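You operate a simulated robot arm through the tools that you are given. There is no shell and no other tool. Be economical: measure what you need, move in short steps, check, and stop when the job is done.

You run a simulated two-armed robot. Do the job below in one go: nothing can be reset, and whatever is moved stays where it is left.

JOB
Fetch the work light from the teal drawer and switch it on.
Fine: stand it on the steel bench, shut the drawer, hold the light still as you press. Set down upright: work light. Where these are worked on the way, their far stop is far enough and under half their travel is too little: teal drawer.

It is judged by the outcome, as a careful person would: the job done as asked, and still so three seconds after it is handed in. It fails if anything else is knocked over, pushed out of place, dropped, spilled or broken.

ROBOT AND FRAMES
Two 7-joint arms with two-finger parallel grippers on one trunk, on a base that drives. Base frame: it is fixed to the floor where the robot stands at the start and does not move with it; the origin is under the middle of the robot, x ahead of it, y to its left, z up. Units: mm, degrees, N and s.
The left shoulder is at the start at [50, 177, 929], the right one opposite. With the tool pointing down near the work surface each hand reaches from about 180 to 700 mm from the robot's upright axis, wherever it stands, measured 20 degrees to its own side. Places, roughly: red button [600, -100, 600]; teal drawer [600, 0, 600]; top of the steel bench [800, -700, 800]. Payload 3.43 kg a hand.
The tool frame of a hand sits at the grasp point between the pads (the TCP): z along the fingers, y along the line on which they close. The tips reach 34 mm beyond it. The gripper opens to 128 mm. The fingers are 24 mm wide and 12 mm thick; the gripper's body (48 by 130 mm) begins 96 mm behind the TCP.
Orientation is that of the tool frame in the base frame, as a unit quaternion [x, y, z, w]. With the fingers straight down and closing along the base's y, the tool's x points along the base's -x, its y along +y and its z along -z.

CONTROLS
- The arms move only by the tool jog_arm. It takes "left_commands", "right_commands" or both (then of equal length, played together; a hand with none holds still); each is a list of rows, each a list of 7 numbers: the turn, a rotation vector about the tool's x, y, z in units of 45 degrees (1.0 is 45 degrees), then the shift along the tool's x, y, z in units of 200 mm (1.0 is 200 mm), then the opening in per cent of the stroke, from 0 (shut) to 100 (fully open). In form: [[ax, ay, az, dx, dy, dz, grip], ...]. A call has 1 to 10 rows; each row is the pose to reach, as a shift and turn from the pose commanded when the call began, along the tool's axes at that moment. A call with a number of a shift or a turn outside -1 to 1 is refused whole. Each row takes 0.2 s and may step no farther than 50 mm and 8.6 degrees from the row before; otherwise, or with a gripper value out of range, the whole call is refused. A pose out of reach is approached as far as the arm can. The call stops where the force on the tool passes 40 N (or 10 N more than at its start, if that is more) or the arm is blocked; 0.2 s more then pass. The fingers move at their own pace (about 108 mm/s each) and stop on an object; they squeeze with about 26 N. The grip force told is the motor's: it shows also when the fingers shut on nothing. Time passes only in rows, and 0.2 s behind the last, so rows that repeat a pose let the fingers close. It gives the time, the measured TCP pose, the force on the tool (base axes), the opening and the grip force at its end, in the units of the frame above (readings bear some noise), with the torque about the TCP (base axes, N m) and any sound that the robot's microphone picked up, and new pictures: "show" is both (left out), scene, wrist or none (wrist: the cameras of the hands that moved).
- Cameras (640 x 400 px; columns grow to the right, rows downward): "scene" is now at [147.4, -25.5, 1075.3]; the picture's right is [-0.32, -0.95, 0.00], its down [-0.68, 0.23, -0.70] and it looks along [0.66, -0.22, -0.72] (base axes); focal length 214 px, centre (320, 200). "left" rides on the left gripper at [76, 11, -160] in its tool frame; the picture's right is [-0.15, 0.99, 0.00], its down [-0.88, -0.13, -0.46] and it looks along [-0.45, -0.07, 0.89] (tool axes); focal length 234 px, centre (320, 200). "right" rides on the right gripper at [76, -11, -160] in its tool frame; the picture's right is [0.15, 0.99, 0.00], its down [-0.88, 0.13, -0.46] and it looks along [-0.45, 0.07, 0.89] (tool axes); focal length 234 px, centre (320, 200). There is no depth. A picture from a camera that has moved, and an enlarged one, comes with that camera's place and axes in the base frame and with its lens.
- lift_body(by): slides the trunk up (or, below 0, down) by that many mm; the arms and the scene camera ride with it, the base frame stays. It gives what a move gives, with no picture.
- base_move(legs): drives the robot by 1 to 6 legs, each [ahead, turn to the left] in mm and degrees, along the robot's own axes; the way and the turn of a leg run together, so that a leg with both is an arc; at most 1500 mm and 180 degrees a leg. The arms and the cameras ride along, it lands a little off, and it stops where it bumps. It gives what a move gives, and a new picture of the scene camera.
- pan_tilt(pan, tilt): turns the head with the scene camera to pan (to the left, within 80 degrees either way) and tilt (down, from -29 to 69), counted from straight ahead of the robot. It gives what a move gives, and a new picture of the scene camera.
- zoom(camera, box): a new picture of the part [left, top, right, bottom] of that camera's present view, enlarged. It takes no simulated time.
- finish_job(): hands the job in; it is judged then, once.

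Work in short steps. Places have to be worked out from the pictures, the camera data and where the tool is seen: move nearer, look again, correct. Check each grasp and each placing, and mend what went wrong. You have 120 turns and 260 pictures in all, those below and enlarged ones among them. Open the grippers and draw the arms clear of the work before you hand the job in, unless the task says otherwise; then end with one line.

The tools are called by a JSON object that holds its "method" and its "body". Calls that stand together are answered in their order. jog_arm: Moves the arms, as the interface text tells. Its arguments: {"type":"object","properties":{"left_commands":{"type":"array","items":{"type":"array","items":{"type":"number"}}},"right_commands":{"type":"array","items":{"type":"array","items":{"type":"number"}}},"show":{"type":"string","enum":["both","scene","wrist","none"]}},"required":[]} The other tools are called the same way: lift_body (by) slides the trunk up or down; base_move (legs) drives the base; pan_tilt (pan, tilt) turns the head that bears the scene camera; zoom (camera, box) takes an enlarged picture of a part of a camera's view; finish_job () hands the job in.

At the start:

```text
clock: 0.0
left_eef_pos: [500.1, 89.8, 1046.9]
left_ee_rot: [0.0, 1.0, 0.0, 0.0]
left_wrist_force: [0.2, 0.0, -0.5]
left_ft_torque: [0.01, -0.02, 0.01]
left_finger_gap: 128.0
left_grip_force: 0.0
right_eef_pos: [454.5, -388.9, 1003.9]
right_ee_rot: [-0.001, 1.0, 0.0, 0.0]
right_wrist_force: [0.3, -0.4, -0.1]
right_ft_torque: [0.03, 0.02, -0.01]
right_finger_gap: 127.9
right_grip_force: 0.0
trunk travel left (down, up): [-100.0, 301.0]
robot x, y, heading: [-0.6, -3.6, -0.2]
head pan, tilt: [-18.5, 45.8]
```

scene: 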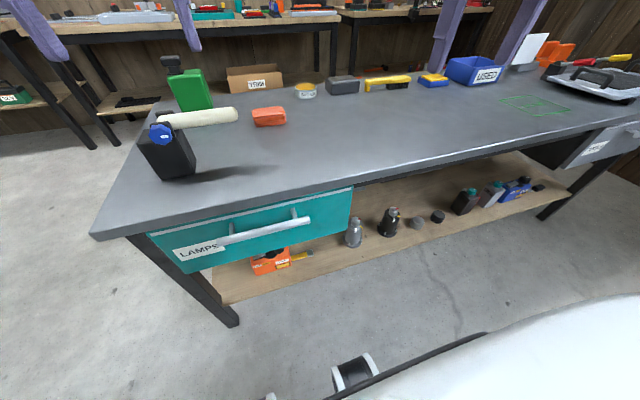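
right: 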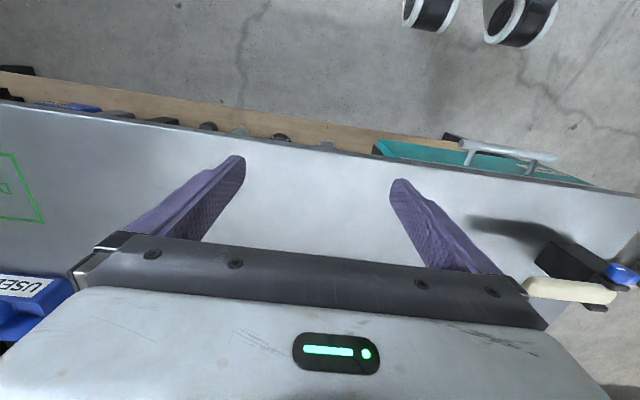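
left: 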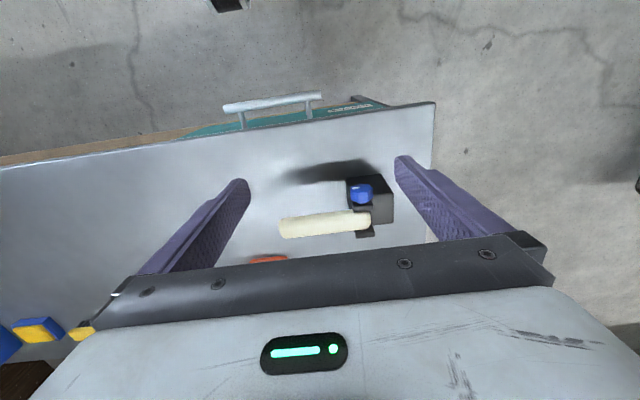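

The scene shows the teal LAMPS drawer shut below the bench edge, and another black item with a blue knob on top of the bench. I zoom in on both to get the handle geometry.

{"method": "zoom", "body": {"camera": "scene", "box": [90, 40, 380, 290]}}

{"method": "zoom", "body": {"camera": "left", "box": [160, 60, 460, 280]}}

```text
1.60 times, centred on (235, 165) of scene
camera zoom: at [147.4, -25.5, 1075.3], right [-0.32, -0.95, 0.0], down [-0.68, 0.23, -0.7], along [0.66, -0.22, -0.72], focal length 343 px, centre (456, 256)
```

zoom: 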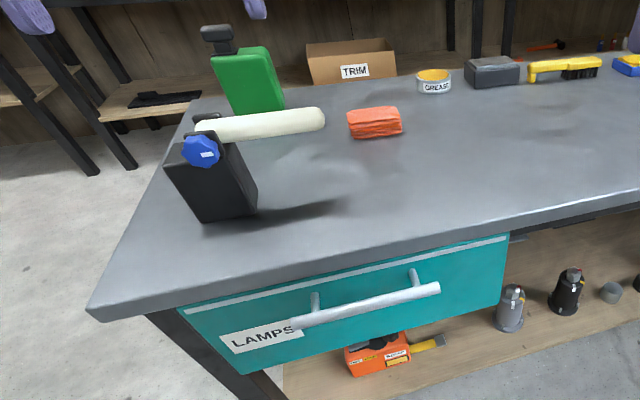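

```text
1.82 times, centred on (310, 170) of left
camera zoom: at [425.3, 100.6, 1205.3], right [0.15, 0.99, 0.0], down [0.88, -0.13, 0.46], along [0.45, -0.07, -0.89], focal length 426 px, centre (338, 254)
```

zoom: 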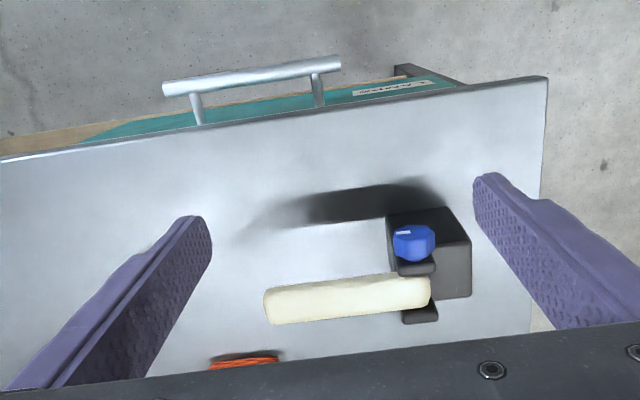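

Triangulating the handle from both views gives a bar from about (447, 97, 695) to (447, -103, 688). The bench top is at z≈750 and its front edge at x≈494. I turn the left hand so it closes along x and bring it above the handle with the fingers part open.

{"method": "jog_arm", "body": {"left_commands": [[0, 0, 0.166, 0.045, -0.077, 0.08, 40], [0, 0, 0.333, 0.09, -0.153, 0.16, 40], [0, 0, 0.5, 0.135, -0.23, 0.24, 40], [0, 0, 0.666, 0.18, -0.307, 0.32, 40], [0, 0, 0.833, 0.225, -0.383, 0.4, 40], [0, 0, 1, 0.265, -0.46, 0.48, 40]], "show": "none"}}

{"method": "jog_arm", "body": {"left_commands": [[0, 0, 0.166, 0, 0, 0, 40], [0, 0, 0.333, 0, 0, 0, 40], [0, 0, 0.5, 0, 0, 0, 40], [0, 0, 0.666, 0, 0, 0, 40], [0, 0, 0.833, 0, 0, 0, 40], [0, 0, 1, 0, 0, 0, 40], [0, 0, 1, 0, 0, 0, 40]]}}

```text
clock: 1.4
left_eef_pos: [448.8, -3.5, 949.6]
left_ee_rot: [0.383, 0.924, -0.001, 0.001]
left_wrist_force: [-0.6, -0.5, 0.0]
left_ft_torque: [0.03, 0.03, 0.0]
left_finger_gap: 51.0
left_grip_force: 0.0
right_eef_pos: [453.6, -388.2, 1004.4]
right_ee_rot: [0.0, 1.0, 0.0, 0.0]
right_wrist_force: [-0.2, 0.1, -0.2]
right_ft_torque: [0.01, -0.01, 0.0]
right_finger_gap: 128.0
right_grip_force: 0.0
trunk travel left (down, up): [-100.0, 301.0]
robot x, y, heading: [-0.9, 0.2, 0.0]
head pan, tilt: [-18.5, 45.8]
```

```text
clock: 3.0
left_eef_pos: [330.7, -12.5, 915.1]
left_ee_rot: [0.706, 0.708, -0.001, 0.001]
left_wrist_force: [0.6, 0.5, 0.3]
left_ft_torque: [0.01, 0.02, -0.01]
left_finger_gap: 51.2
left_grip_force: 0.0
left hand out of reach, approached as far as the arm can: row 3, 4, 5, 6, 7
right_eef_pos: [454.7, -388.5, 1004.7]
right_ee_rot: [0.0, 1.0, 0.0, 0.0]
right_wrist_force: [-0.5, -0.4, -0.1]
right_ft_torque: [0.03, 0.04, 0.0]
right_finger_gap: 128.0
right_grip_force: 0.1
trunk travel left (down, up): [-100.0, 301.0]
robot x, y, heading: [0.4, -1.8, -0.1]
head pan, tilt: [-18.5, 45.8]
camera scene: at [147.4, -25.5, 1075.3], right [-0.32, -0.95, 0.0], down [-0.68, 0.23, -0.7], along [0.66, -0.22, -0.72], focal length 214 px, centre (320, 200)
camera left: at [342.8, 64.7, 1075.0], right [0.99, -0.15, 0.0], down [-0.13, -0.88, 0.46], along [-0.07, -0.45, -0.89], focal length 234 px, centre (320, 200)
```

scene: 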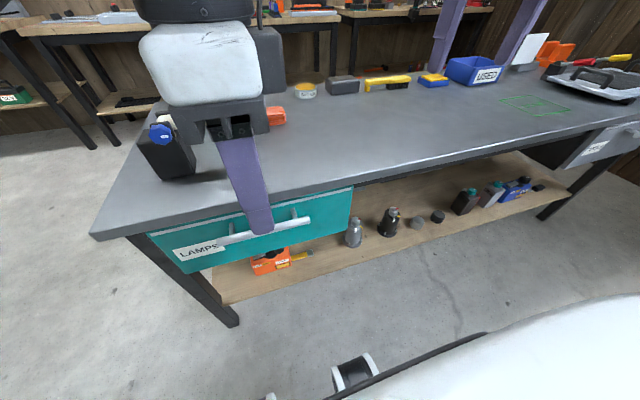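
left: 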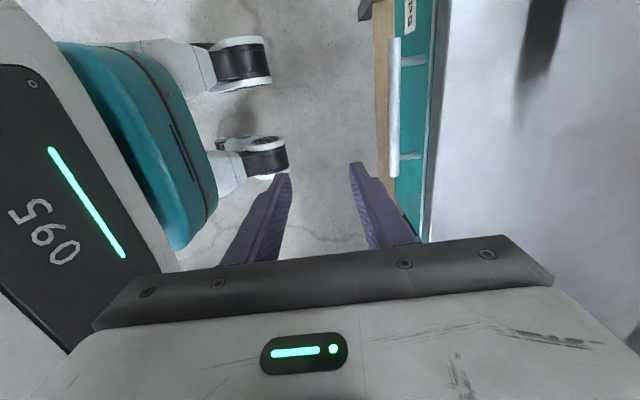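

Wrist camera confirms the bar at x≈447, with the drawer front at about x≈487. This yaw was only approached, so I try it lower and a little forward, which is probably easier for the arm.

{"method": "jog_arm", "body": {"left_commands": [[0, 0, 0, 0, 0.05, 0.1, 40], [0, 0, 0, 0, 0.1, 0.2, 40], [0, 0, 0, 0, 0.2, 0.3, 40], [0, 0, 0, 0, 0.3, 0.4, 40], [0, 0, 0, 0, 0.4, 0.45, 40]], "show": "none"}}

```text
clock: 4.2
left_eef_pos: [342.9, -5.8, 858.7]
left_ee_rot: [0.706, 0.708, 0.0, 0.001]
left_wrist_force: [0.1, 0.4, -0.4]
left_ft_torque: [-0.02, 0.02, -0.03]
left_finger_gap: 51.0
left_grip_force: 0.2
left hand out of reach, approached as far as the arm can: row 1, 2, 3, 4, 5
right_eef_pos: [454.5, -389.1, 1005.5]
right_ee_rot: [0.0, 1.0, 0.0, 0.001]
right_wrist_force: [0.4, -0.2, 0.2]
right_ft_torque: [-0.03, -0.01, 0.02]
right_finger_gap: 128.1
right_grip_force: 0.0
trunk travel left (down, up): [-100.0, 301.0]
robot x, y, heading: [-2.7, 3.0, 0.1]
head pan, tilt: [-18.5, 45.8]
```

This yaw is limited to about x≈345. I turn the hand back and go to the opposite yaw.

{"method": "jog_arm", "body": {"left_commands": [[0, 0, -0.166, 0, 0, 0, 40], [0, 0, -0.333, 0, 0, 0, 40], [0, 0, -0.5, 0, 0, 0, 40], [0, 0, -0.666, 0, 0, 0, 40], [0, 0, -0.833, 0, 0, 0, 40], [0, 0, -1, 0, 0, 0, 40]], "show": "none"}}

{"method": "jog_arm", "body": {"left_commands": [[0, 0, -0.166, 0, 0, 0, 40], [0, 0, -0.333, 0, 0, 0, 40], [0, 0, -0.5, 0, 0, 0, 40], [0, 0, -0.666, 0, 0, 0, 40], [0, 0, -0.833, 0, 0, 0, 40], [0, 0, -1, 0, 0, 0, 40]], "show": "none"}}

{"method": "jog_arm", "body": {"left_commands": [[0, 0, -0.166, 0, 0, 0, 40], [0, 0, -0.333, 0, 0, 0, 40], [0, 0, -0.5, 0, 0, 0, 40], [0, 0, -0.666, 0, 0, 0, 40], [0, 0, -0.833, 0, 0, 0, 40], [0, 0, -1, 0, 0, 0, 40]], "show": "none"}}

{"method": "jog_arm", "body": {"left_commands": [[0, 0, -0.166, 0, 0, 0, 40], [0, 0, -0.333, 0, 0, 0, 40], [0, 0, -0.5, 0, 0, 0, 40], [0, 0, -0.666, 0, 0, 0, 40], [0, 0, -0.833, 0, 0, 0, 40], [0, 0, -1, 0, 0, 0, 40]]}}

```text
clock: 5.6
left_eef_pos: [342.5, -3.1, 859.7]
left_ee_rot: [0.382, 0.924, 0.001, 0.0]
left_wrist_force: [0.5, -0.6, 0.8]
left_ft_torque: [0.04, -0.02, -0.01]
left_finger_gap: 51.1
left_grip_force: 0.0
right_eef_pos: [454.3, -389.5, 1005.2]
right_ee_rot: [0.0, 1.0, 0.0, 0.0]
right_wrist_force: [0.4, -0.6, -0.4]
right_ft_torque: [0.01, 0.02, -0.01]
right_finger_gap: 128.0
right_grip_force: 0.2
trunk travel left (down, up): [-100.0, 301.0]
robot x, y, heading: [-2.0, -0.4, 0.1]
head pan, tilt: [-18.5, 45.8]
```

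```text
clock: 7.0
left_eef_pos: [341.6, -3.5, 857.9]
left_ee_rot: [-0.001, 1.0, -0.001, 0.0]
left_wrist_force: [0.4, -0.2, -0.5]
left_ft_torque: [-0.01, 0.0, 0.01]
left_finger_gap: 51.2
left_grip_force: 0.1
right_eef_pos: [453.2, -388.6, 1004.7]
right_ee_rot: [0.0, 1.0, 0.0, -0.001]
right_wrist_force: [-0.3, 0.1, 0.0]
right_ft_torque: [-0.01, -0.03, -0.02]
right_finger_gap: 128.1
right_grip_force: 0.1
trunk travel left (down, up): [-100.0, 301.0]
robot x, y, heading: [-0.2, -1.7, -0.0]
head pan, tilt: [-18.5, 45.8]
```

```text
clock: 8.4
left_eef_pos: [343.3, -3.9, 860.1]
left_ee_rot: [-0.384, 0.923, 0.0, 0.0]
left_wrist_force: [-0.1, -0.8, 0.6]
left_ft_torque: [0.01, -0.01, 0.0]
left_finger_gap: 51.2
left_grip_force: 0.0
right_eef_pos: [454.2, -388.6, 1004.6]
right_ee_rot: [0.0, 1.0, 0.0, 0.001]
right_wrist_force: [-0.2, 0.0, 0.0]
right_ft_torque: [0.01, -0.01, 0.02]
right_finger_gap: 128.1
right_grip_force: 0.0
trunk travel left (down, up): [-100.0, 301.0]
robot x, y, heading: [-0.3, -0.3, 0.3]
head pan, tilt: [-18.5, 45.8]
```

```text
clock: 9.8
left_eef_pos: [343.8, -3.4, 860.4]
left_ee_rot: [0.707, -0.707, 0.0, -0.001]
left_wrist_force: [0.4, 0.0, 0.5]
left_ft_torque: [0.0, -0.01, 0.02]
left_finger_gap: 51.0
left_grip_force: 0.1
right_eef_pos: [454.1, -388.7, 1004.8]
right_ee_rot: [0.0, 1.0, 0.0, 0.0]
right_wrist_force: [-0.1, 0.7, -0.1]
right_ft_torque: [-0.02, 0.02, -0.01]
right_finger_gap: 128.0
right_grip_force: 0.0
trunk travel left (down, up): [-100.0, 301.0]
robot x, y, heading: [0.2, 0.2, 0.1]
head pan, tilt: [-18.5, 45.8]
camera scene: at [147.4, -25.5, 1075.3], right [-0.32, -0.95, 0.0], down [-0.68, 0.23, -0.7], along [0.66, -0.22, -0.72], focal length 214 px, centre (320, 200)
camera left: at [332.5, -79.0, 1019.0], right [-0.99, 0.14, 0.0], down [0.13, 0.88, 0.46], along [0.07, 0.45, -0.89], focal length 234 px, centre (320, 200)
```

scene: 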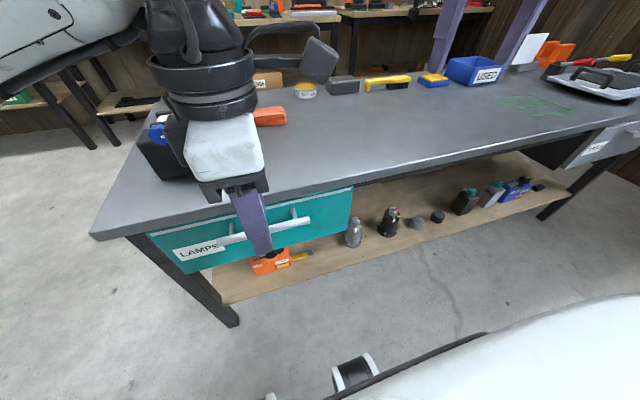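
left: 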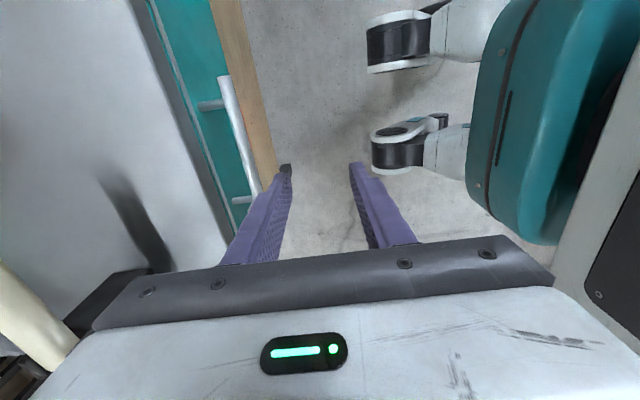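

This yaw works. The bar measures at x≈448 again; I narrow the opening to about 38 mm, move over it and go down to just above the bar, then look.

{"method": "jog_arm", "body": {"left_commands": [[0, 0, 0, 0, -0.13, 0, 30], [0, 0, 0, 0, -0.26, 0, 30], [0, 0, 0, 0, -0.39, 0, 30], [0, 0, 0, 0, -0.52, 0, 30], [0, 0, 0, 0, -0.52, 0.2, 30], [0, 0, 0, 0, -0.52, 0.4, 30], [0, 0, 0, 0, -0.52, 0.55, 30]]}}

```text
clock: 11.4
left_eef_pos: [447.5, -3.4, 748.6]
left_ee_rot: [0.707, -0.707, 0.0, 0.0]
left_wrist_force: [0.0, 0.9, 0.5]
left_ft_torque: [-0.01, 0.0, 0.03]
left_finger_gap: 38.6
left_grip_force: 0.0
right_eef_pos: [454.5, -387.7, 1004.5]
right_ee_rot: [0.0, 1.0, 0.0, 0.0]
right_wrist_force: [0.0, 1.2, 0.2]
right_ft_torque: [0.01, 0.01, -0.01]
right_finger_gap: 128.0
right_grip_force: 0.1
trunk travel left (down, up): [-100.0, 301.0]
robot x, y, heading: [-3.3, 1.3, -0.0]
head pan, tilt: [-18.5, 45.8]
camera scene: at [147.4, -25.5, 1075.4], right [-0.32, -0.95, 0.0], down [-0.68, 0.23, -0.7], along [0.66, -0.22, -0.72], focal length 214 px, centre (320, 200)
camera left: at [437.3, -78.8, 908.1], right [-0.99, 0.15, 0.0], down [0.13, 0.88, 0.46], along [0.07, 0.45, -0.89], focal length 234 px, centre (320, 200)
```

scene: 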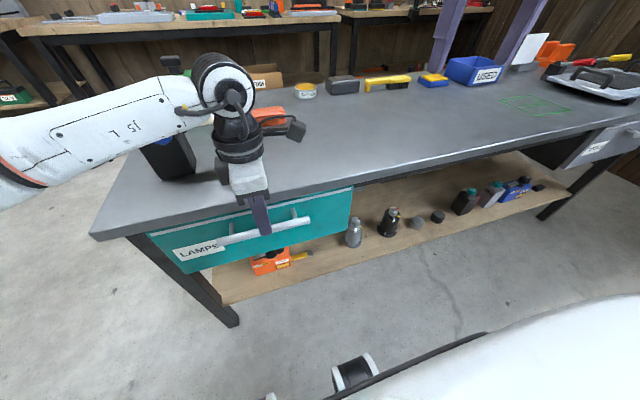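
left: 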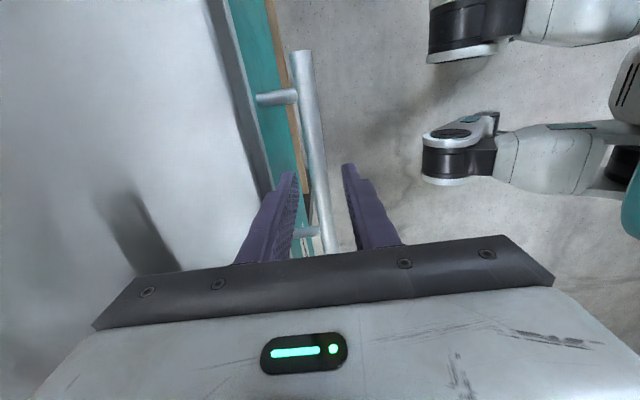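

The bar lies between the fingers. Down to z≈690 and close.

{"method": "jog_arm", "body": {"left_commands": [[0, 0, 0, 0, 0, 0.15, 30], [0, 0, 0, 0, 0, 0.3, 30], [0, 0, 0, 0, 0, 0.3, 0], [0, 0, 0, 0, 0, 0.3, 0], [0, 0, 0, 0, 0, 0.3, 0]]}}

```text
clock: 12.6
left_eef_pos: [446.9, -1.9, 688.8]
left_ee_rot: [0.707, -0.707, 0.0, -0.001]
left_wrist_force: [2.4, 0.1, -0.3]
left_ft_torque: [-0.37, -0.17, -0.22]
left_finger_gap: 17.5
left_grip_force: 45.1
right_eef_pos: [454.3, -388.1, 1004.4]
right_ee_rot: [-0.001, 1.0, 0.0, 0.001]
right_wrist_force: [0.0, -0.3, 0.6]
right_ft_torque: [0.01, -0.05, -0.01]
right_finger_gap: 128.1
right_grip_force: 0.1
trunk travel left (down, up): [-100.0, 301.0]
robot x, y, heading: [1.4, -0.8, 0.3]
head pan, tilt: [-18.5, 45.8]
camera scene: at [147.6, -25.4, 1075.3], right [-0.32, -0.95, 0.0], down [-0.68, 0.23, -0.7], along [0.66, -0.22, -0.72], focal length 214 px, centre (320, 200)
camera left: at [436.7, -78.0, 849.3], right [-0.99, 0.15, 0.0], down [0.13, 0.88, 0.46], along [0.07, 0.45, -0.89], focal length 234 px, centre (320, 200)
```

scene: 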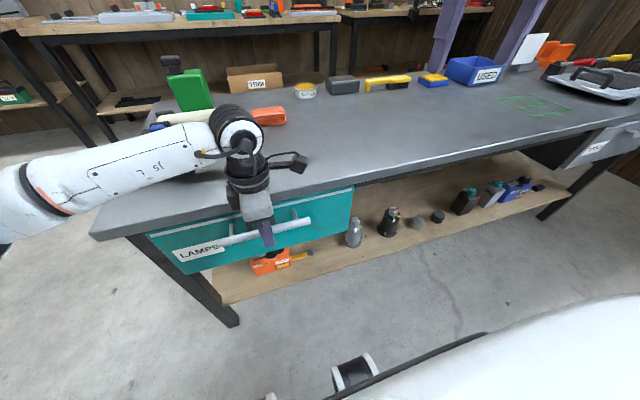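
left: 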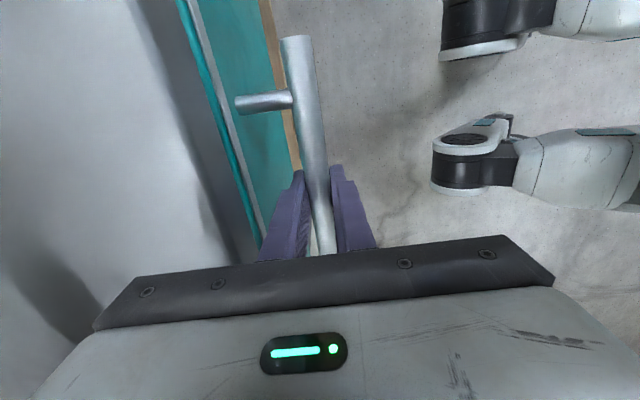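

Gripped (17.5 mm bar). I pull back with the arm, toward -x.

{"method": "jog_arm", "body": {"left_commands": [[0, 0, 0, 0, 0.1, 0, 0], [0, 0, 0, 0, 0.2, 0, 0], [0, 0, 0, 0, 0.3, 0, 0], [0, 0, 0, 0, 0.4, 0, 0], [0, 0, 0, 0, 0.5, 0, 0], [0, 0, 0, 0, 0.6, 0, 0], [0, 0, 0, 0, 0.6, 0, 0]]}}

```text
clock: 14.2
left_eef_pos: [326.0, -2.4, 688.5]
left_ee_rot: [0.707, -0.707, -0.001, -0.001]
left_wrist_force: [-0.5, 15.3, 6.0]
left_ft_torque: [-0.33, 0.09, -0.15]
left_finger_gap: 17.6
left_grip_force: 45.5
right_eef_pos: [452.9, -388.1, 1006.6]
right_ee_rot: [0.0, 1.0, -0.001, 0.0]
right_wrist_force: [-0.2, -0.8, 0.4]
right_ft_torque: [0.02, -0.01, -0.03]
right_finger_gap: 128.1
right_grip_force: 0.1
trunk travel left (down, up): [-100.0, 301.0]
robot x, y, heading: [-4.3, -2.6, 0.1]
head pan, tilt: [-18.5, 45.8]
camera scene: at [147.0, -24.6, 1075.5], right [-0.32, -0.95, 0.0], down [-0.68, 0.23, -0.7], along [0.66, -0.22, -0.72], focal length 214 px, centre (320, 200)
camera left: at [315.5, -78.0, 849.1], right [-0.99, 0.15, 0.0], down [0.13, 0.88, 0.46], along [0.07, 0.45, -0.89], focal length 234 px, centre (320, 200)
```

scene: 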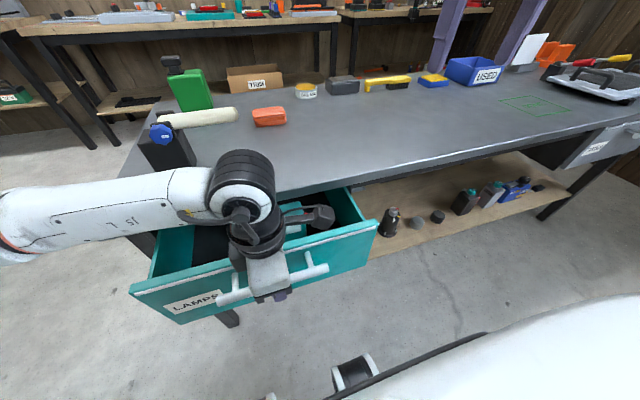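
left: 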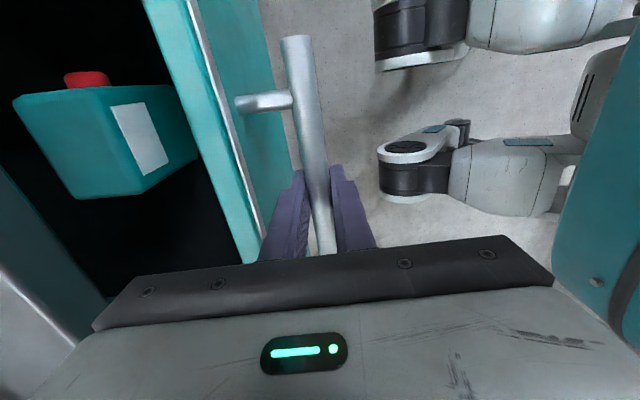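

The drawer opens and a teal light with a red button is visible inside. I keep hold and back the base off 120 mm to pull it farther and gain room.

{"method": "base_move", "body": {"legs": [[-120, 0]]}}

```text
clock: 15.4
left_eef_pos: [207.4, -3.0, 690.1]
left_ee_rot: [0.707, -0.707, -0.001, -0.001]
left_wrist_force: [-3.2, 15.5, 7.0]
left_ft_torque: [0.07, 0.25, -0.35]
left_finger_gap: 17.5
left_grip_force: 44.7
right_eef_pos: [336.0, -387.0, 1005.3]
right_ee_rot: [0.0, 1.0, -0.001, 0.0]
right_wrist_force: [-0.3, -0.3, 0.2]
right_ft_torque: [-0.01, -0.02, 0.02]
right_finger_gap: 127.9
right_grip_force: 0.0
trunk travel left (down, up): [-100.0, 301.0]
robot x, y, heading: [-119.0, -0.6, 0.1]
head pan, tilt: [-18.5, 45.8]
camera scene: at [28.3, -24.5, 1075.5], right [-0.31, -0.95, 0.0], down [-0.68, 0.23, -0.7], along [0.66, -0.22, -0.72], focal length 214 px, centre (320, 200)
```

scene: 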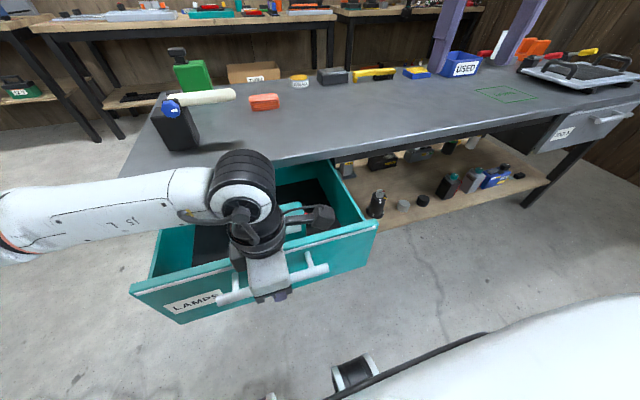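

Pulled 240 mm so far. I pull a bit farther to find the stop.

{"method": "jog_arm", "body": {"left_commands": [[0, 0, 0, 0, 0.08, 0, 0], [0, 0, 0, 0, 0.16, 0, 0], [0, 0, 0, 0, 0.24, 0, 0], [0, 0, 0, 0, 0.32, 0, 0], [0, 0, 0, 0, 0.4, 0, 0], [0, 0, 0, 0, 0.4, 0, 0]], "show": "none"}}

```text
clock: 16.6
left_eef_pos: [150.4, -1.8, 688.6]
left_ee_rot: [0.711, -0.703, 0.008, -0.01]
left_wrist_force: [7.2, -2.1, -11.9]
left_ft_torque: [-0.37, -0.19, -1.24]
left_finger_gap: 17.9
left_grip_force: 45.0
right_eef_pos: [336.0, -387.9, 1004.1]
right_ee_rot: [-0.001, 1.0, 0.0, 0.0]
right_wrist_force: [-0.4, -0.1, 0.5]
right_ft_torque: [0.03, -0.02, -0.03]
right_finger_gap: 128.2
right_grip_force: 0.1
trunk travel left (down, up): [-100.0, 301.0]
robot x, y, heading: [-117.3, 5.7, 0.1]
head pan, tilt: [-18.5, 45.8]
stopped in row 5 (left hand): the force on the tool passed its limit at 51 N (the readings are from after the stop); the commanded pose is now the measured one
```

The stop is reached at x≈150 (about 297 mm of travel). Release and lift the left hand straight up.

{"method": "jog_arm", "body": {"left_commands": [[0, 0, 0, 0, 0, 0, 30], [0, 0, 0, 0, 0, 0, 30], [0, 0, 0, 0, 0, -0.2, 30], [0, 0, 0, 0, 0, -0.4, 30], [0, 0, 0, 0, 0, -0.6, 30], [0, 0, 0, 0, 0, -0.8, 30], [0, 0, 0, 0, 0, -1, 30]]}}

```text
clock: 18.1
left_eef_pos: [142.1, -3.1, 889.1]
left_ee_rot: [0.712, -0.702, 0.007, -0.009]
left_wrist_force: [0.4, 0.4, 0.0]
left_ft_torque: [0.01, 0.03, 0.0]
left_finger_gap: 38.2
left_grip_force: 0.1
right_eef_pos: [335.7, -387.3, 1005.0]
right_ee_rot: [0.0, 1.0, 0.0, 0.0]
right_wrist_force: [-0.4, -0.1, -0.2]
right_ft_torque: [0.01, 0.0, 0.02]
right_finger_gap: 127.9
right_grip_force: 0.0
trunk travel left (down, up): [-100.0, 301.0]
robot x, y, heading: [-120.3, -0.5, 0.2]
head pan, tilt: [-18.5, 45.8]
camera scene: at [29.1, -25.4, 1075.3], right [-0.32, -0.95, 0.0], down [-0.68, 0.23, -0.7], along [0.66, -0.22, -0.72], focal length 214 px, centre (320, 200)
camera left: at [130.0, -79.5, 1048.5], right [-0.99, 0.13, -0.02], down [0.11, 0.88, 0.46], along [0.08, 0.45, -0.89], focal length 234 px, centre (320, 200)
```

scene: 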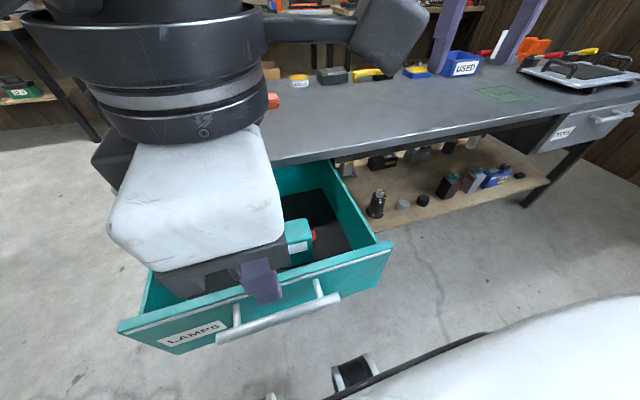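
left: 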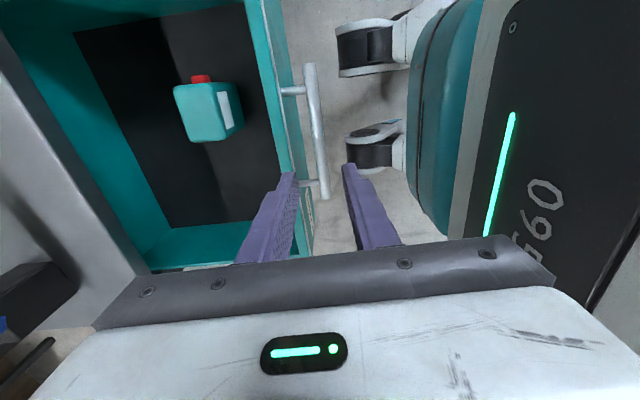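

The light lies in the drawer with its red button facing -y. I draw the left hand aside to +y and take a closer look.

{"method": "jog_arm", "body": {"left_commands": [[0, 0, 0, -0.2, 0, -0.1, 30], [0, 0, 0, -0.4, 0, -0.2, 30], [0, 0, 0, -0.6, 0, -0.3, 30], [0, 0, 0, -0.8, 0, -0.4, 30], [0, 0, 0, -1, 0, -0.4, 30]], "show": "none"}}

{"method": "pan_tilt", "body": {"pan": -5, "tilt": 60}}

{"method": "zoom", "body": {"camera": "scene", "box": [200, 80, 460, 260]}}

{"method": "zoom", "body": {"camera": "left", "box": [200, 0, 520, 200]}}

```text
clock: 19.4
left_eef_pos: [138.5, 195.7, 969.4]
left_ee_rot: [0.711, -0.703, 0.008, -0.009]
left_wrist_force: [0.3, 0.0, -0.2]
left_ft_torque: [0.02, -0.07, -0.01]
left_finger_gap: 38.4
left_grip_force: 0.0
right_eef_pos: [336.5, -387.7, 1005.3]
right_ee_rot: [-0.001, 1.0, 0.0, 0.0]
right_wrist_force: [-0.3, -1.0, -0.3]
right_ft_torque: [0.02, 0.0, -0.05]
right_finger_gap: 127.8
right_grip_force: 0.0
trunk travel left (down, up): [-100.0, 301.0]
robot x, y, heading: [-115.8, 2.0, 0.2]
head pan, tilt: [-18.5, 45.8]
```

```text
clock: 20.1
left_eef_pos: [139.1, 195.6, 970.5]
left_ee_rot: [0.712, -0.702, 0.007, -0.009]
left_wrist_force: [0.2, 0.3, 0.4]
left_ft_torque: [-0.03, 0.02, 0.02]
left_finger_gap: 38.2
left_grip_force: 0.1
right_eef_pos: [337.5, -387.1, 1004.5]
right_ee_rot: [-0.001, 1.0, 0.0, 0.0]
right_wrist_force: [1.2, -0.1, 0.0]
right_ft_torque: [0.01, 0.01, 0.03]
right_finger_gap: 128.1
right_grip_force: 0.1
trunk travel left (down, up): [-100.0, 301.0]
robot x, y, heading: [-122.3, -0.0, 0.1]
head pan, tilt: [-5.0, 60.0]
camera scene: at [19.1, -5.7, 1057.0], right [-0.09, -1.0, 0.0], down [-0.86, 0.07, -0.5], along [0.5, -0.04, -0.87], focal length 214 px, centre (320, 200)
```

scene: 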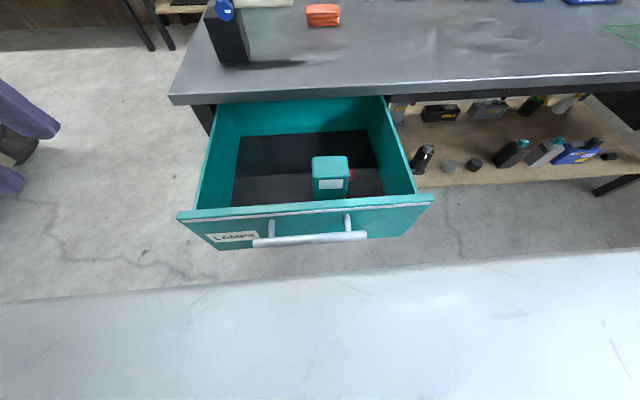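

```text
2.22 times, centred on (330, 170) of scene
camera zoom: at [19.1, -5.7, 1057.0], right [-0.09, -1.0, 0.0], down [-0.86, 0.07, -0.5], along [0.5, -0.04, -0.87], focal length 477 px, centre (298, 267)
```

zoom: 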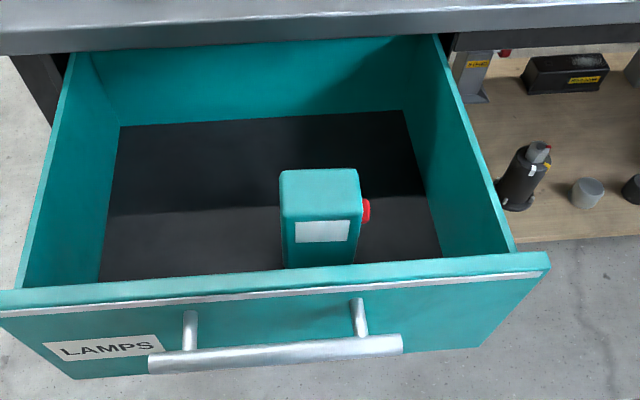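

```text
2.00 times, centred on (360, 100) of left
camera zoom: at [126.3, 119.0, 1128.7], right [-0.99, 0.13, -0.02], down [0.11, 0.88, 0.46], along [0.08, 0.45, -0.89], focal length 468 px, centre (240, 400)
```

zoom: 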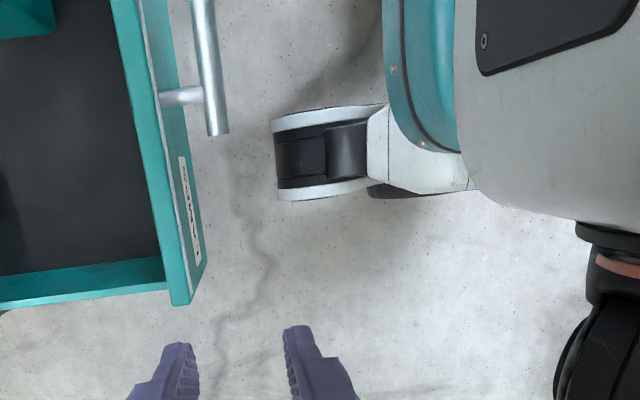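

The light is a box standing at about x 273–324, y -88…-13 with its top at z≈704, and the button on the upper -y face. I'll hold it with the left hand, closing along x so the camera stays on the button side; first I move over it for a closer look.

{"method": "jog_arm", "body": {"left_commands": [[-0.029, 0, 0.015, 0.2, 0, 0, 60], [-0.029, 0, 0.015, 0.4, -0.1, 0.05, 80], [-0.029, 0, 0.015, 0.6, -0.25, 0.1, 100], [-0.029, 0, 0.015, 0.75, -0.4, 0.15, 100], [-0.029, 0, 0.015, 0.9, -0.55, 0.2, 100], [-0.029, 0, 0.015, 1, -0.7, 0.25, 100], [-0.029, 0, 0.015, 1, -0.795, 0.25, 100], [-0.029, 0, 0.015, 1, -0.795, 0.25, 100]], "show": "wrist"}}

```text
refused: row 3 steps farther than a row can; nothing moved
```

{"method": "jog_arm", "body": {"left_commands": [[-0.029, 0, 0.015, 0.2, 0, 0, 60], [-0.029, 0, 0.015, 0.4, -0.1, 0.05, 80], [-0.029, 0, 0.015, 0.6, -0.2, 0.1, 100], [-0.029, 0, 0.015, 0.75, -0.35, 0.15, 100], [-0.029, 0, 0.015, 0.9, -0.5, 0.2, 100], [-0.029, 0, 0.015, 1, -0.65, 0.25, 100], [-0.029, 0, 0.015, 1, -0.795, 0.25, 100], [-0.029, 0, 0.015, 1, -0.795, 0.25, 100]], "show": "wrist"}}

```text
clock: 20.9
left_eef_pos: [172.3, 95.2, 955.9]
left_ee_rot: [-0.706, 0.708, 0.001, 0.001]
left_wrist_force: [3.2, 3.0, -1.8]
left_ft_torque: [-0.34, 0.3, 0.03]
left_finger_gap: 128.0
left_grip_force: 0.1
right_eef_pos: [336.4, -387.9, 1005.2]
right_ee_rot: [-0.001, 1.0, 0.0, 0.0]
right_wrist_force: [-0.4, 0.6, 0.7]
right_ft_torque: [0.0, -0.06, 0.02]
right_finger_gap: 127.9
right_grip_force: 0.1
trunk travel left (down, up): [-100.0, 301.0]
robot x, y, heading: [-117.3, 0.5, 0.0]
head pan, tilt: [-5.0, 60.0]
stopped in row 3 (left hand): the force on the tool passed its limit at 43 N (the readings are from after the stop); the commanded pose is now the measured one
camera left: at [162.0, 19.7, 1115.4], right [-0.99, 0.15, 0.0], down [0.13, 0.88, 0.46], along [0.07, 0.45, -0.89], focal length 234 px, centre (320, 200)
```

left: 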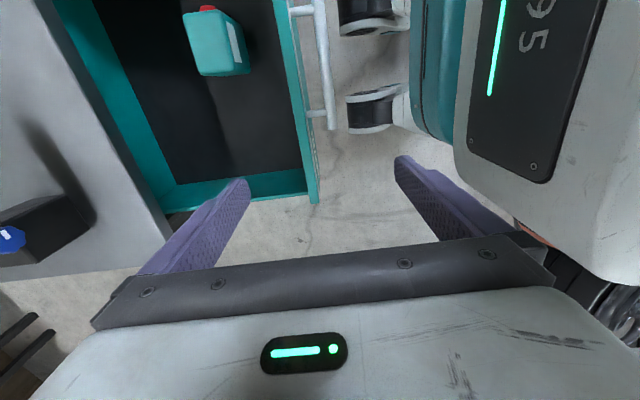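

There was a brief contact, probably the opening finger on the robot's own body. I narrow the opening and move forward first.

{"method": "jog_arm", "body": {"left_commands": [[0, 0, 0, 0, -0.1, 0, 70], [0, 0, 0, 0, -0.3, 0, 70], [0, 0, 0, 0.1, -0.5, 0, 70], [0, 0, 0, 0.3, -0.6, 0.05, 70], [0, 0, 0, 0.5, -0.63, 0.15, 80], [0, 0, 0, 0.72, -0.63, 0.25, 90], [0, 0, 0, 0.72, -0.63, 0.25, 90]]}}

```text
clock: 22.5
left_eef_pos: [299.2, -49.0, 903.9]
left_ee_rot: [-0.706, 0.708, 0.001, 0.0]
left_wrist_force: [0.1, 0.8, 0.5]
left_ft_torque: [0.0, -0.03, 0.02]
left_finger_gap: 115.1
left_grip_force: 0.0
right_eef_pos: [337.0, -387.8, 1004.5]
right_ee_rot: [-0.001, 1.0, 0.0, 0.0]
right_wrist_force: [-0.2, 0.5, -0.4]
right_ft_torque: [-0.01, 0.01, -0.03]
right_finger_gap: 128.3
right_grip_force: 0.1
trunk travel left (down, up): [-100.0, 301.0]
robot x, y, heading: [-117.2, -2.1, 0.1]
head pan, tilt: [-5.0, 60.0]
camera scene: at [19.1, -5.7, 1057.0], right [-0.09, -1.0, 0.0], down [-0.86, 0.07, -0.5], along [0.5, -0.04, -0.87], focal length 214 px, centre (320, 200)
camera left: at [288.1, -124.4, 1063.2], right [-0.99, 0.15, 0.0], down [0.13, 0.88, 0.46], along [0.07, 0.45, -0.89], focal length 234 px, centre (320, 200)
```

scene: 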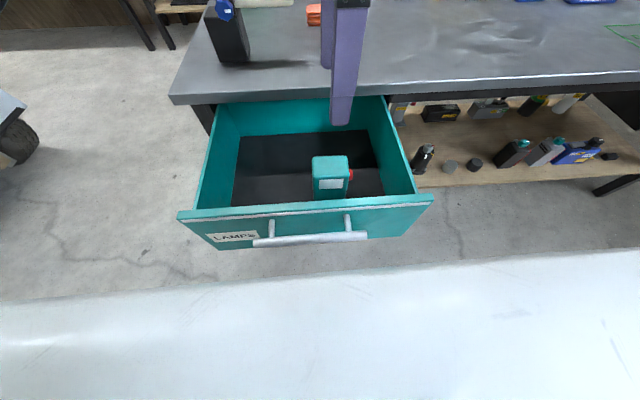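
left: 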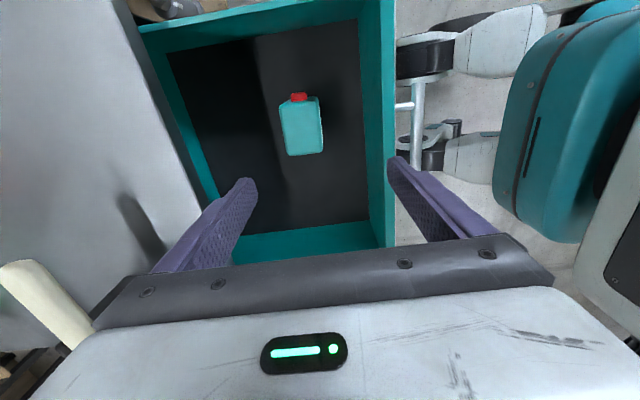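

I zoom in on the light from both cameras to refine its place.

{"method": "zoom", "body": {"camera": "left", "box": [240, 70, 368, 170]}}

{"method": "zoom", "body": {"camera": "scene", "box": [288, 130, 384, 220]}}

```text
4.00 times, centred on (304, 120) of left
camera zoom: at [288.1, -124.4, 1063.2], right [-0.99, 0.15, 0.0], down [0.13, 0.88, 0.46], along [0.07, 0.45, -0.89], focal length 937 px, centre (384, 520)
```

zoom: 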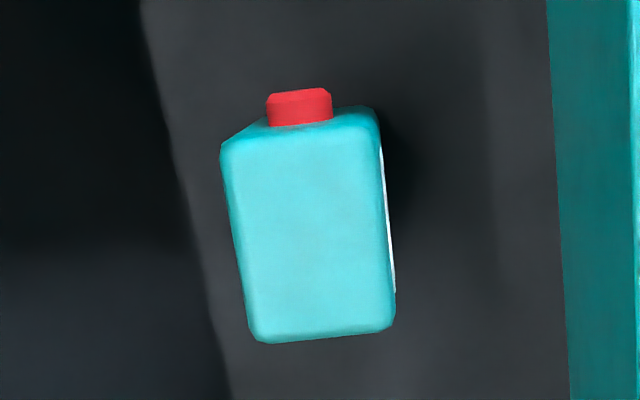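

```text
4.44 times, centred on (336, 175) of scene
camera zoom: at [19.1, -5.7, 1057.0], right [-0.09, -1.0, 0.0], down [-0.86, 0.07, -0.5], along [0.5, -0.04, -0.87], focal length 953 px, centre (249, 311)
```

zoom: 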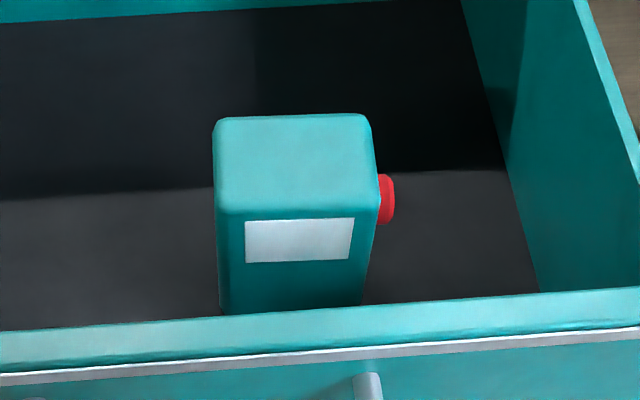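

Refined: the top face spans x 300–355, y -98…-15 at z≈672, so the centre is (328, -56), with the button at about (330, -110, 624). I centre the hand and go down to z≈735, then to 635.

{"method": "jog_arm", "body": {"left_commands": [[0, 0, 0, 0.035, -0.145, 0, 90], [0, 0, 0, 0.035, -0.145, 0.2, 90], [0, 0, 0, 0.035, -0.145, 0.4, 90], [0, 0, 0, 0.035, -0.145, 0.6, 90], [0, 0, 0, 0.035, -0.145, 0.8, 90], [0, 0, 0, 0.035, -0.145, 0.85, 90]], "show": "wrist"}}

```text
clock: 23.9
left_eef_pos: [327.4, -56.7, 736.5]
left_ee_rot: [-0.705, 0.709, 0.0, 0.001]
left_wrist_force: [0.2, -0.1, 0.3]
left_ft_torque: [0.05, -0.04, -0.04]
left_finger_gap: 115.0
left_grip_force: 0.0
right_eef_pos: [337.4, -386.6, 1004.8]
right_ee_rot: [-0.002, 1.0, 0.0, 0.0]
right_wrist_force: [-0.7, 0.7, 0.5]
right_ft_torque: [-0.01, -0.04, 0.0]
right_finger_gap: 128.1
right_grip_force: 0.0
trunk travel left (down, up): [-100.0, 301.0]
robot x, y, heading: [-118.3, 0.9, 0.2]
head pan, tilt: [-5.0, 60.0]
camera left: at [315.7, -132.8, 895.9], right [-0.99, 0.15, 0.0], down [0.13, 0.88, 0.46], along [0.07, 0.45, -0.89], focal length 234 px, centre (320, 200)
```

left: 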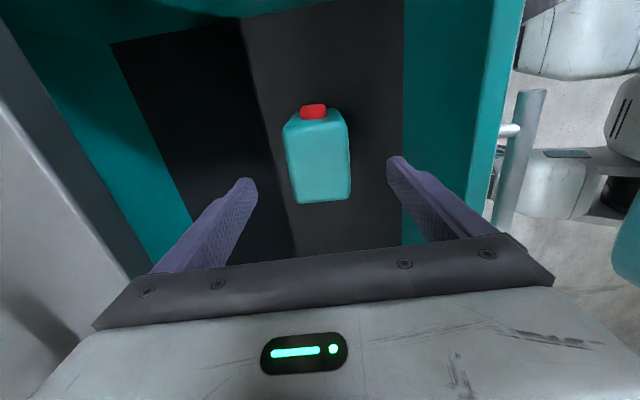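

The light is centred between the fingers. I go down 100 mm and close on it.

{"method": "jog_arm", "body": {"left_commands": [[0, 0, 0, 0.01, 0, 0.15, 90], [0, 0, 0, 0.01, 0, 0.3, 90], [0, 0, 0, 0.01, 0, 0.42, 90], [0, 0, 0, 0.01, 0, 0.5, 90], [0, 0, 0, 0.01, 0, 0.5, 60], [0, 0, 0, 0.01, 0, 0.5, 30], [0, 0, 0, 0.01, 0, 0.5, 30], [0, 0, 0, 0.01, 0, 0.5, 20]], "show": "wrist"}}

```text
clock: 25.7
left_eef_pos: [327.1, -58.4, 636.3]
left_ee_rot: [-0.706, 0.709, 0.0, 0.001]
left_wrist_force: [0.7, 0.3, -0.5]
left_ft_torque: [-0.07, -0.09, 0.01]
left_finger_gap: 64.4
left_grip_force: 26.4
right_eef_pos: [337.0, -388.1, 1005.5]
right_ee_rot: [0.0, 1.0, 0.0, 0.0]
right_wrist_force: [0.6, -0.6, -0.8]
right_ft_torque: [0.02, -0.01, 0.01]
right_finger_gap: 128.1
right_grip_force: 0.1
trunk travel left (down, up): [-100.0, 301.0]
robot x, y, heading: [-115.7, -1.6, -0.0]
head pan, tilt: [-5.0, 60.0]
camera left: at [316.1, -134.2, 795.4], right [-0.99, 0.15, 0.0], down [0.13, 0.88, 0.46], along [0.07, 0.45, -0.89], focal length 234 px, centre (320, 200)
```

left: 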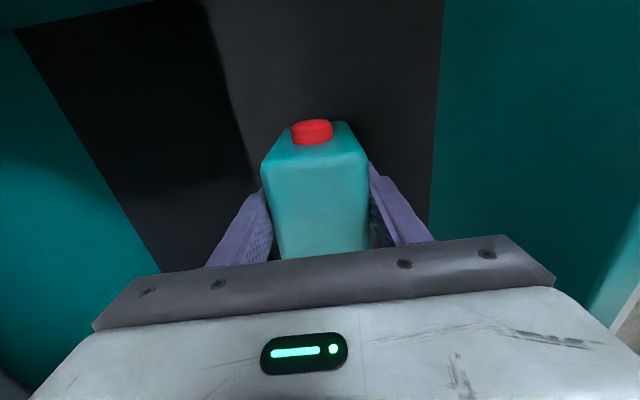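

Gripped at 64 mm wide. I lift it straight up 190 mm and look.

{"method": "jog_arm", "body": {"left_commands": [[0, 0, 0, 0, 0, 0, 0], [0, 0, 0, 0, 0, -0.1, 0], [0, 0, 0, 0, 0, -0.25, 0], [0, 0, 0, 0, 0, -0.45, 0], [0, 0, 0, 0, 0, -0.65, 0], [0, 0, 0, 0, 0, -0.85, 0], [0, 0, 0, 0, 0, -1, 0]]}}

{"method": "zoom", "body": {"camera": "scene", "box": [240, 40, 440, 200]}}

```text
clock: 27.3
left_eef_pos: [326.1, -59.9, 835.2]
left_ee_rot: [-0.705, 0.709, 0.0, 0.001]
left_wrist_force: [-0.5, -0.9, -1.9]
left_ft_torque: [-0.05, -0.01, 0.02]
left_finger_gap: 64.0
left_grip_force: 26.4
right_eef_pos: [336.9, -387.7, 1004.7]
right_ee_rot: [0.0, 1.0, 0.001, 0.001]
right_wrist_force: [-0.7, 0.6, -0.8]
right_ft_torque: [0.02, 0.0, 0.04]
right_finger_gap: 128.0
right_grip_force: 0.1
trunk travel left (down, up): [-100.0, 301.0]
robot x, y, heading: [-119.4, -2.3, -0.0]
head pan, tilt: [-5.0, 60.0]
camera scene: at [19.1, -5.7, 1057.0], right [-0.09, -1.0, 0.0], down [-0.86, 0.07, -0.5], along [0.5, -0.04, -0.87], focal length 214 px, centre (320, 200)
camera left: at [315.2, -135.3, 995.1], right [-0.99, 0.15, 0.0], down [0.13, 0.88, 0.46], along [0.07, 0.45, -0.89], focal length 234 px, centre (320, 200)
```

scene: 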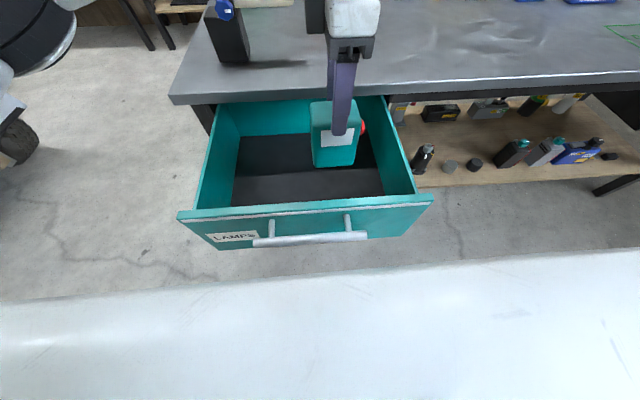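
left: 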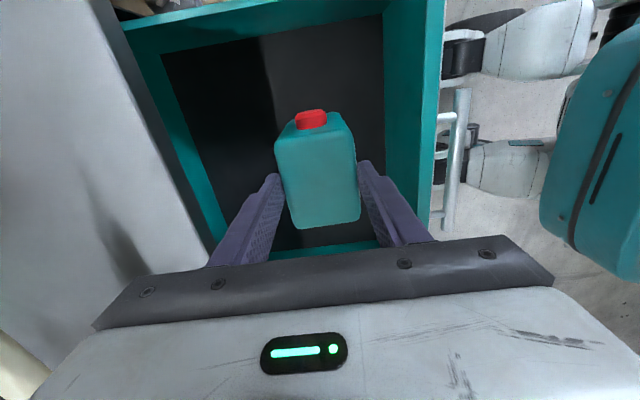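

```text
2.50 times, centred on (340, 120) of scene
camera zoom: at [19.1, -5.7, 1057.0], right [-0.09, -1.0, 0.0], down [-0.86, 0.07, -0.5], along [0.5, -0.04, -0.87], focal length 536 px, centre (270, 400)
```

zoom: 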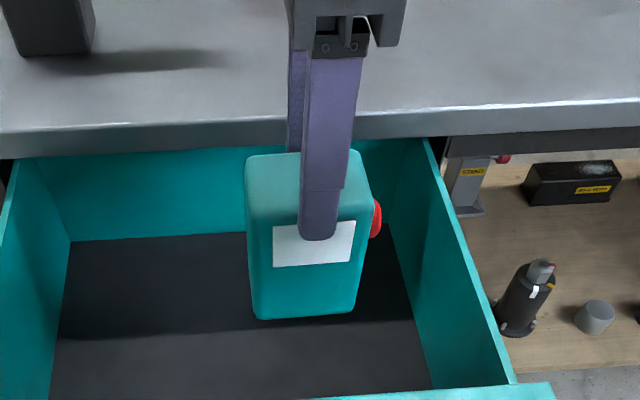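

The light slipped about 54 mm down in the fingers during the lift (its top is now at z≈817) and hangs by the tips. I lower it back to the drawer floor to regrip deeper.

{"method": "jog_arm", "body": {"left_commands": [[0, 0, 0, 0, 0, 0.1, 0], [0, 0, 0, 0, 0, 0.2, 0], [0, 0, 0, 0, 0, 0.3, 0], [0, 0, 0, 0, 0, 0.4, 0], [0, 0, 0, 0, 0, 0.5, 0], [0, 0, 0, 0, 0, 0.58, 0], [0, 0, 0, 0, 0, 0.64, 0], [0, 0, 0, 0, 0, 0.69, 0]]}}

{"method": "zoom", "body": {"camera": "scene", "box": [240, 70, 440, 230]}}

```text
clock: 29.1
left_eef_pos: [325.8, -58.6, 697.3]
left_ee_rot: [-0.705, 0.709, 0.001, 0.001]
left_wrist_force: [0.0, -0.3, -2.7]
left_ft_torque: [0.03, 0.01, 0.01]
left_finger_gap: 63.8
left_grip_force: 25.8
right_eef_pos: [336.9, -388.8, 1004.2]
right_ee_rot: [-0.002, 1.0, 0.0, 0.001]
right_wrist_force: [0.5, 0.3, -0.7]
right_ft_torque: [0.0, -0.01, 0.0]
right_finger_gap: 127.9
right_grip_force: 0.1
trunk travel left (down, up): [-100.0, 301.0]
robot x, y, heading: [-115.9, -2.7, 0.2]
head pan, tilt: [-5.0, 60.0]
camera scene: at [19.2, -5.7, 1057.0], right [-0.09, -1.0, 0.0], down [-0.86, 0.07, -0.5], along [0.5, -0.04, -0.87], focal length 214 px, centre (320, 200)
camera left: at [316.1, -133.9, 857.7], right [-0.99, 0.15, 0.0], down [0.13, 0.88, 0.46], along [0.07, 0.45, -0.89], focal length 234 px, centre (320, 200)
```

scene: 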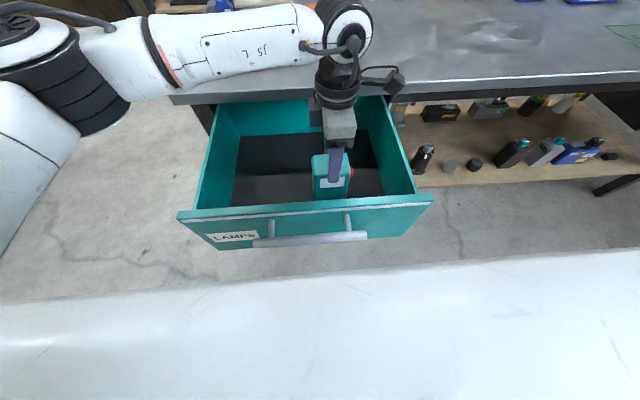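
left: 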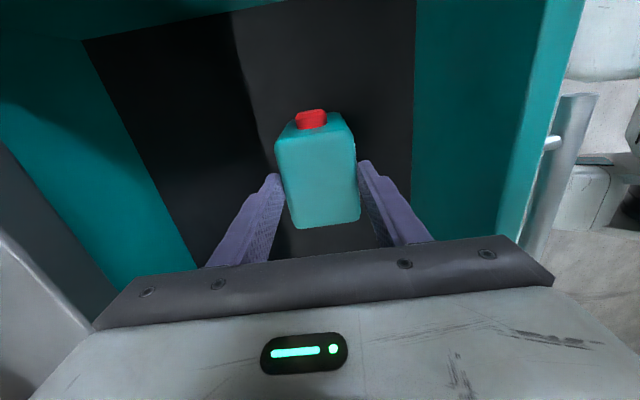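

```text
2.50 times, centred on (340, 150) of scene
camera zoom: at [19.2, -5.7, 1057.0], right [-0.09, -1.0, 0.0], down [-0.86, 0.07, -0.5], along [0.5, -0.04, -0.87], focal length 536 px, centre (270, 325)
```

zoom: 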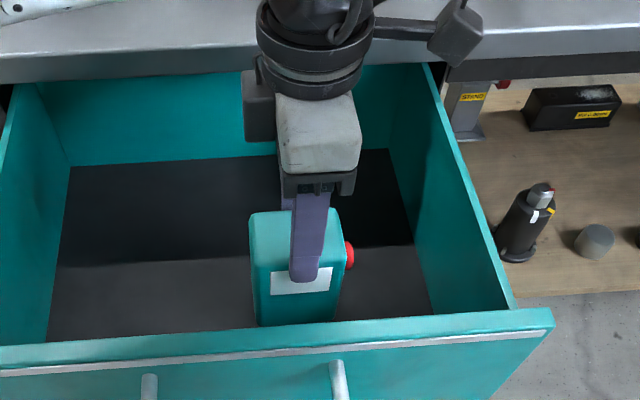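

It isn't slipping any more, and the bottom is about 7 mm above the floor. I set it down, open, go deeper and close with a longer squeeze.

{"method": "jog_arm", "body": {"left_commands": [[0, 0, 0, 0, 0, 0.02, 0], [0, 0, 0, 0, 0, 0.04, 0], [0, 0, 0, 0, 0, 0.04, 60], [0, 0, 0, 0, 0, 0.04, 70], [0, 0, 0, 0, 0, 0.18, 75], [0, 0, 0, 0, 0, 0.3, 75], [0, 0, 0, 0, 0, 0.35, 0], [0, 0, 0, 0, 0, 0.35, 0], [0, 0, 0, 0, 0, 0.35, 0], [0, 0, 0, 0, 0, 0.35, 0]], "show": "wrist"}}

```text
clock: 31.3
left_eef_pos: [326.7, -59.4, 630.1]
left_ee_rot: [-0.706, 0.708, -0.002, 0.001]
left_wrist_force: [3.5, -1.1, 23.4]
left_ft_torque: [-0.07, 0.59, 0.05]
left_finger_gap: 64.0
left_grip_force: 25.9
right_eef_pos: [335.9, -387.8, 1005.2]
right_ee_rot: [0.0, 1.0, 0.001, 0.001]
right_wrist_force: [-0.2, 0.6, 0.5]
right_ft_torque: [0.04, 0.03, 0.05]
right_finger_gap: 127.9
right_grip_force: 0.1
trunk travel left (down, up): [-100.0, 301.0]
robot x, y, heading: [-120.2, -1.2, 0.4]
head pan, tilt: [-5.0, 60.0]
camera left: at [314.9, -134.8, 789.9], right [-0.99, 0.15, 0.0], down [0.13, 0.88, 0.46], along [0.07, 0.45, -0.89], focal length 234 px, centre (320, 200)
```

left: 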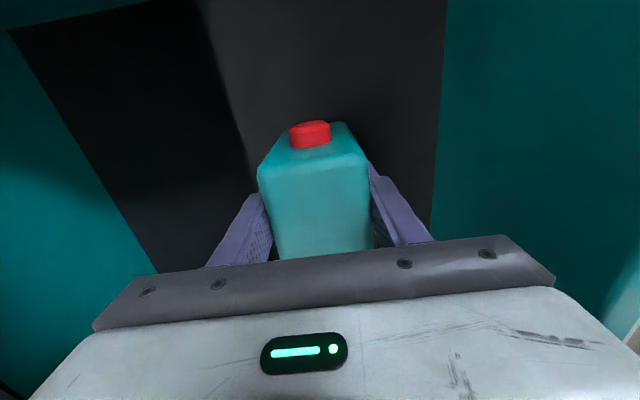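

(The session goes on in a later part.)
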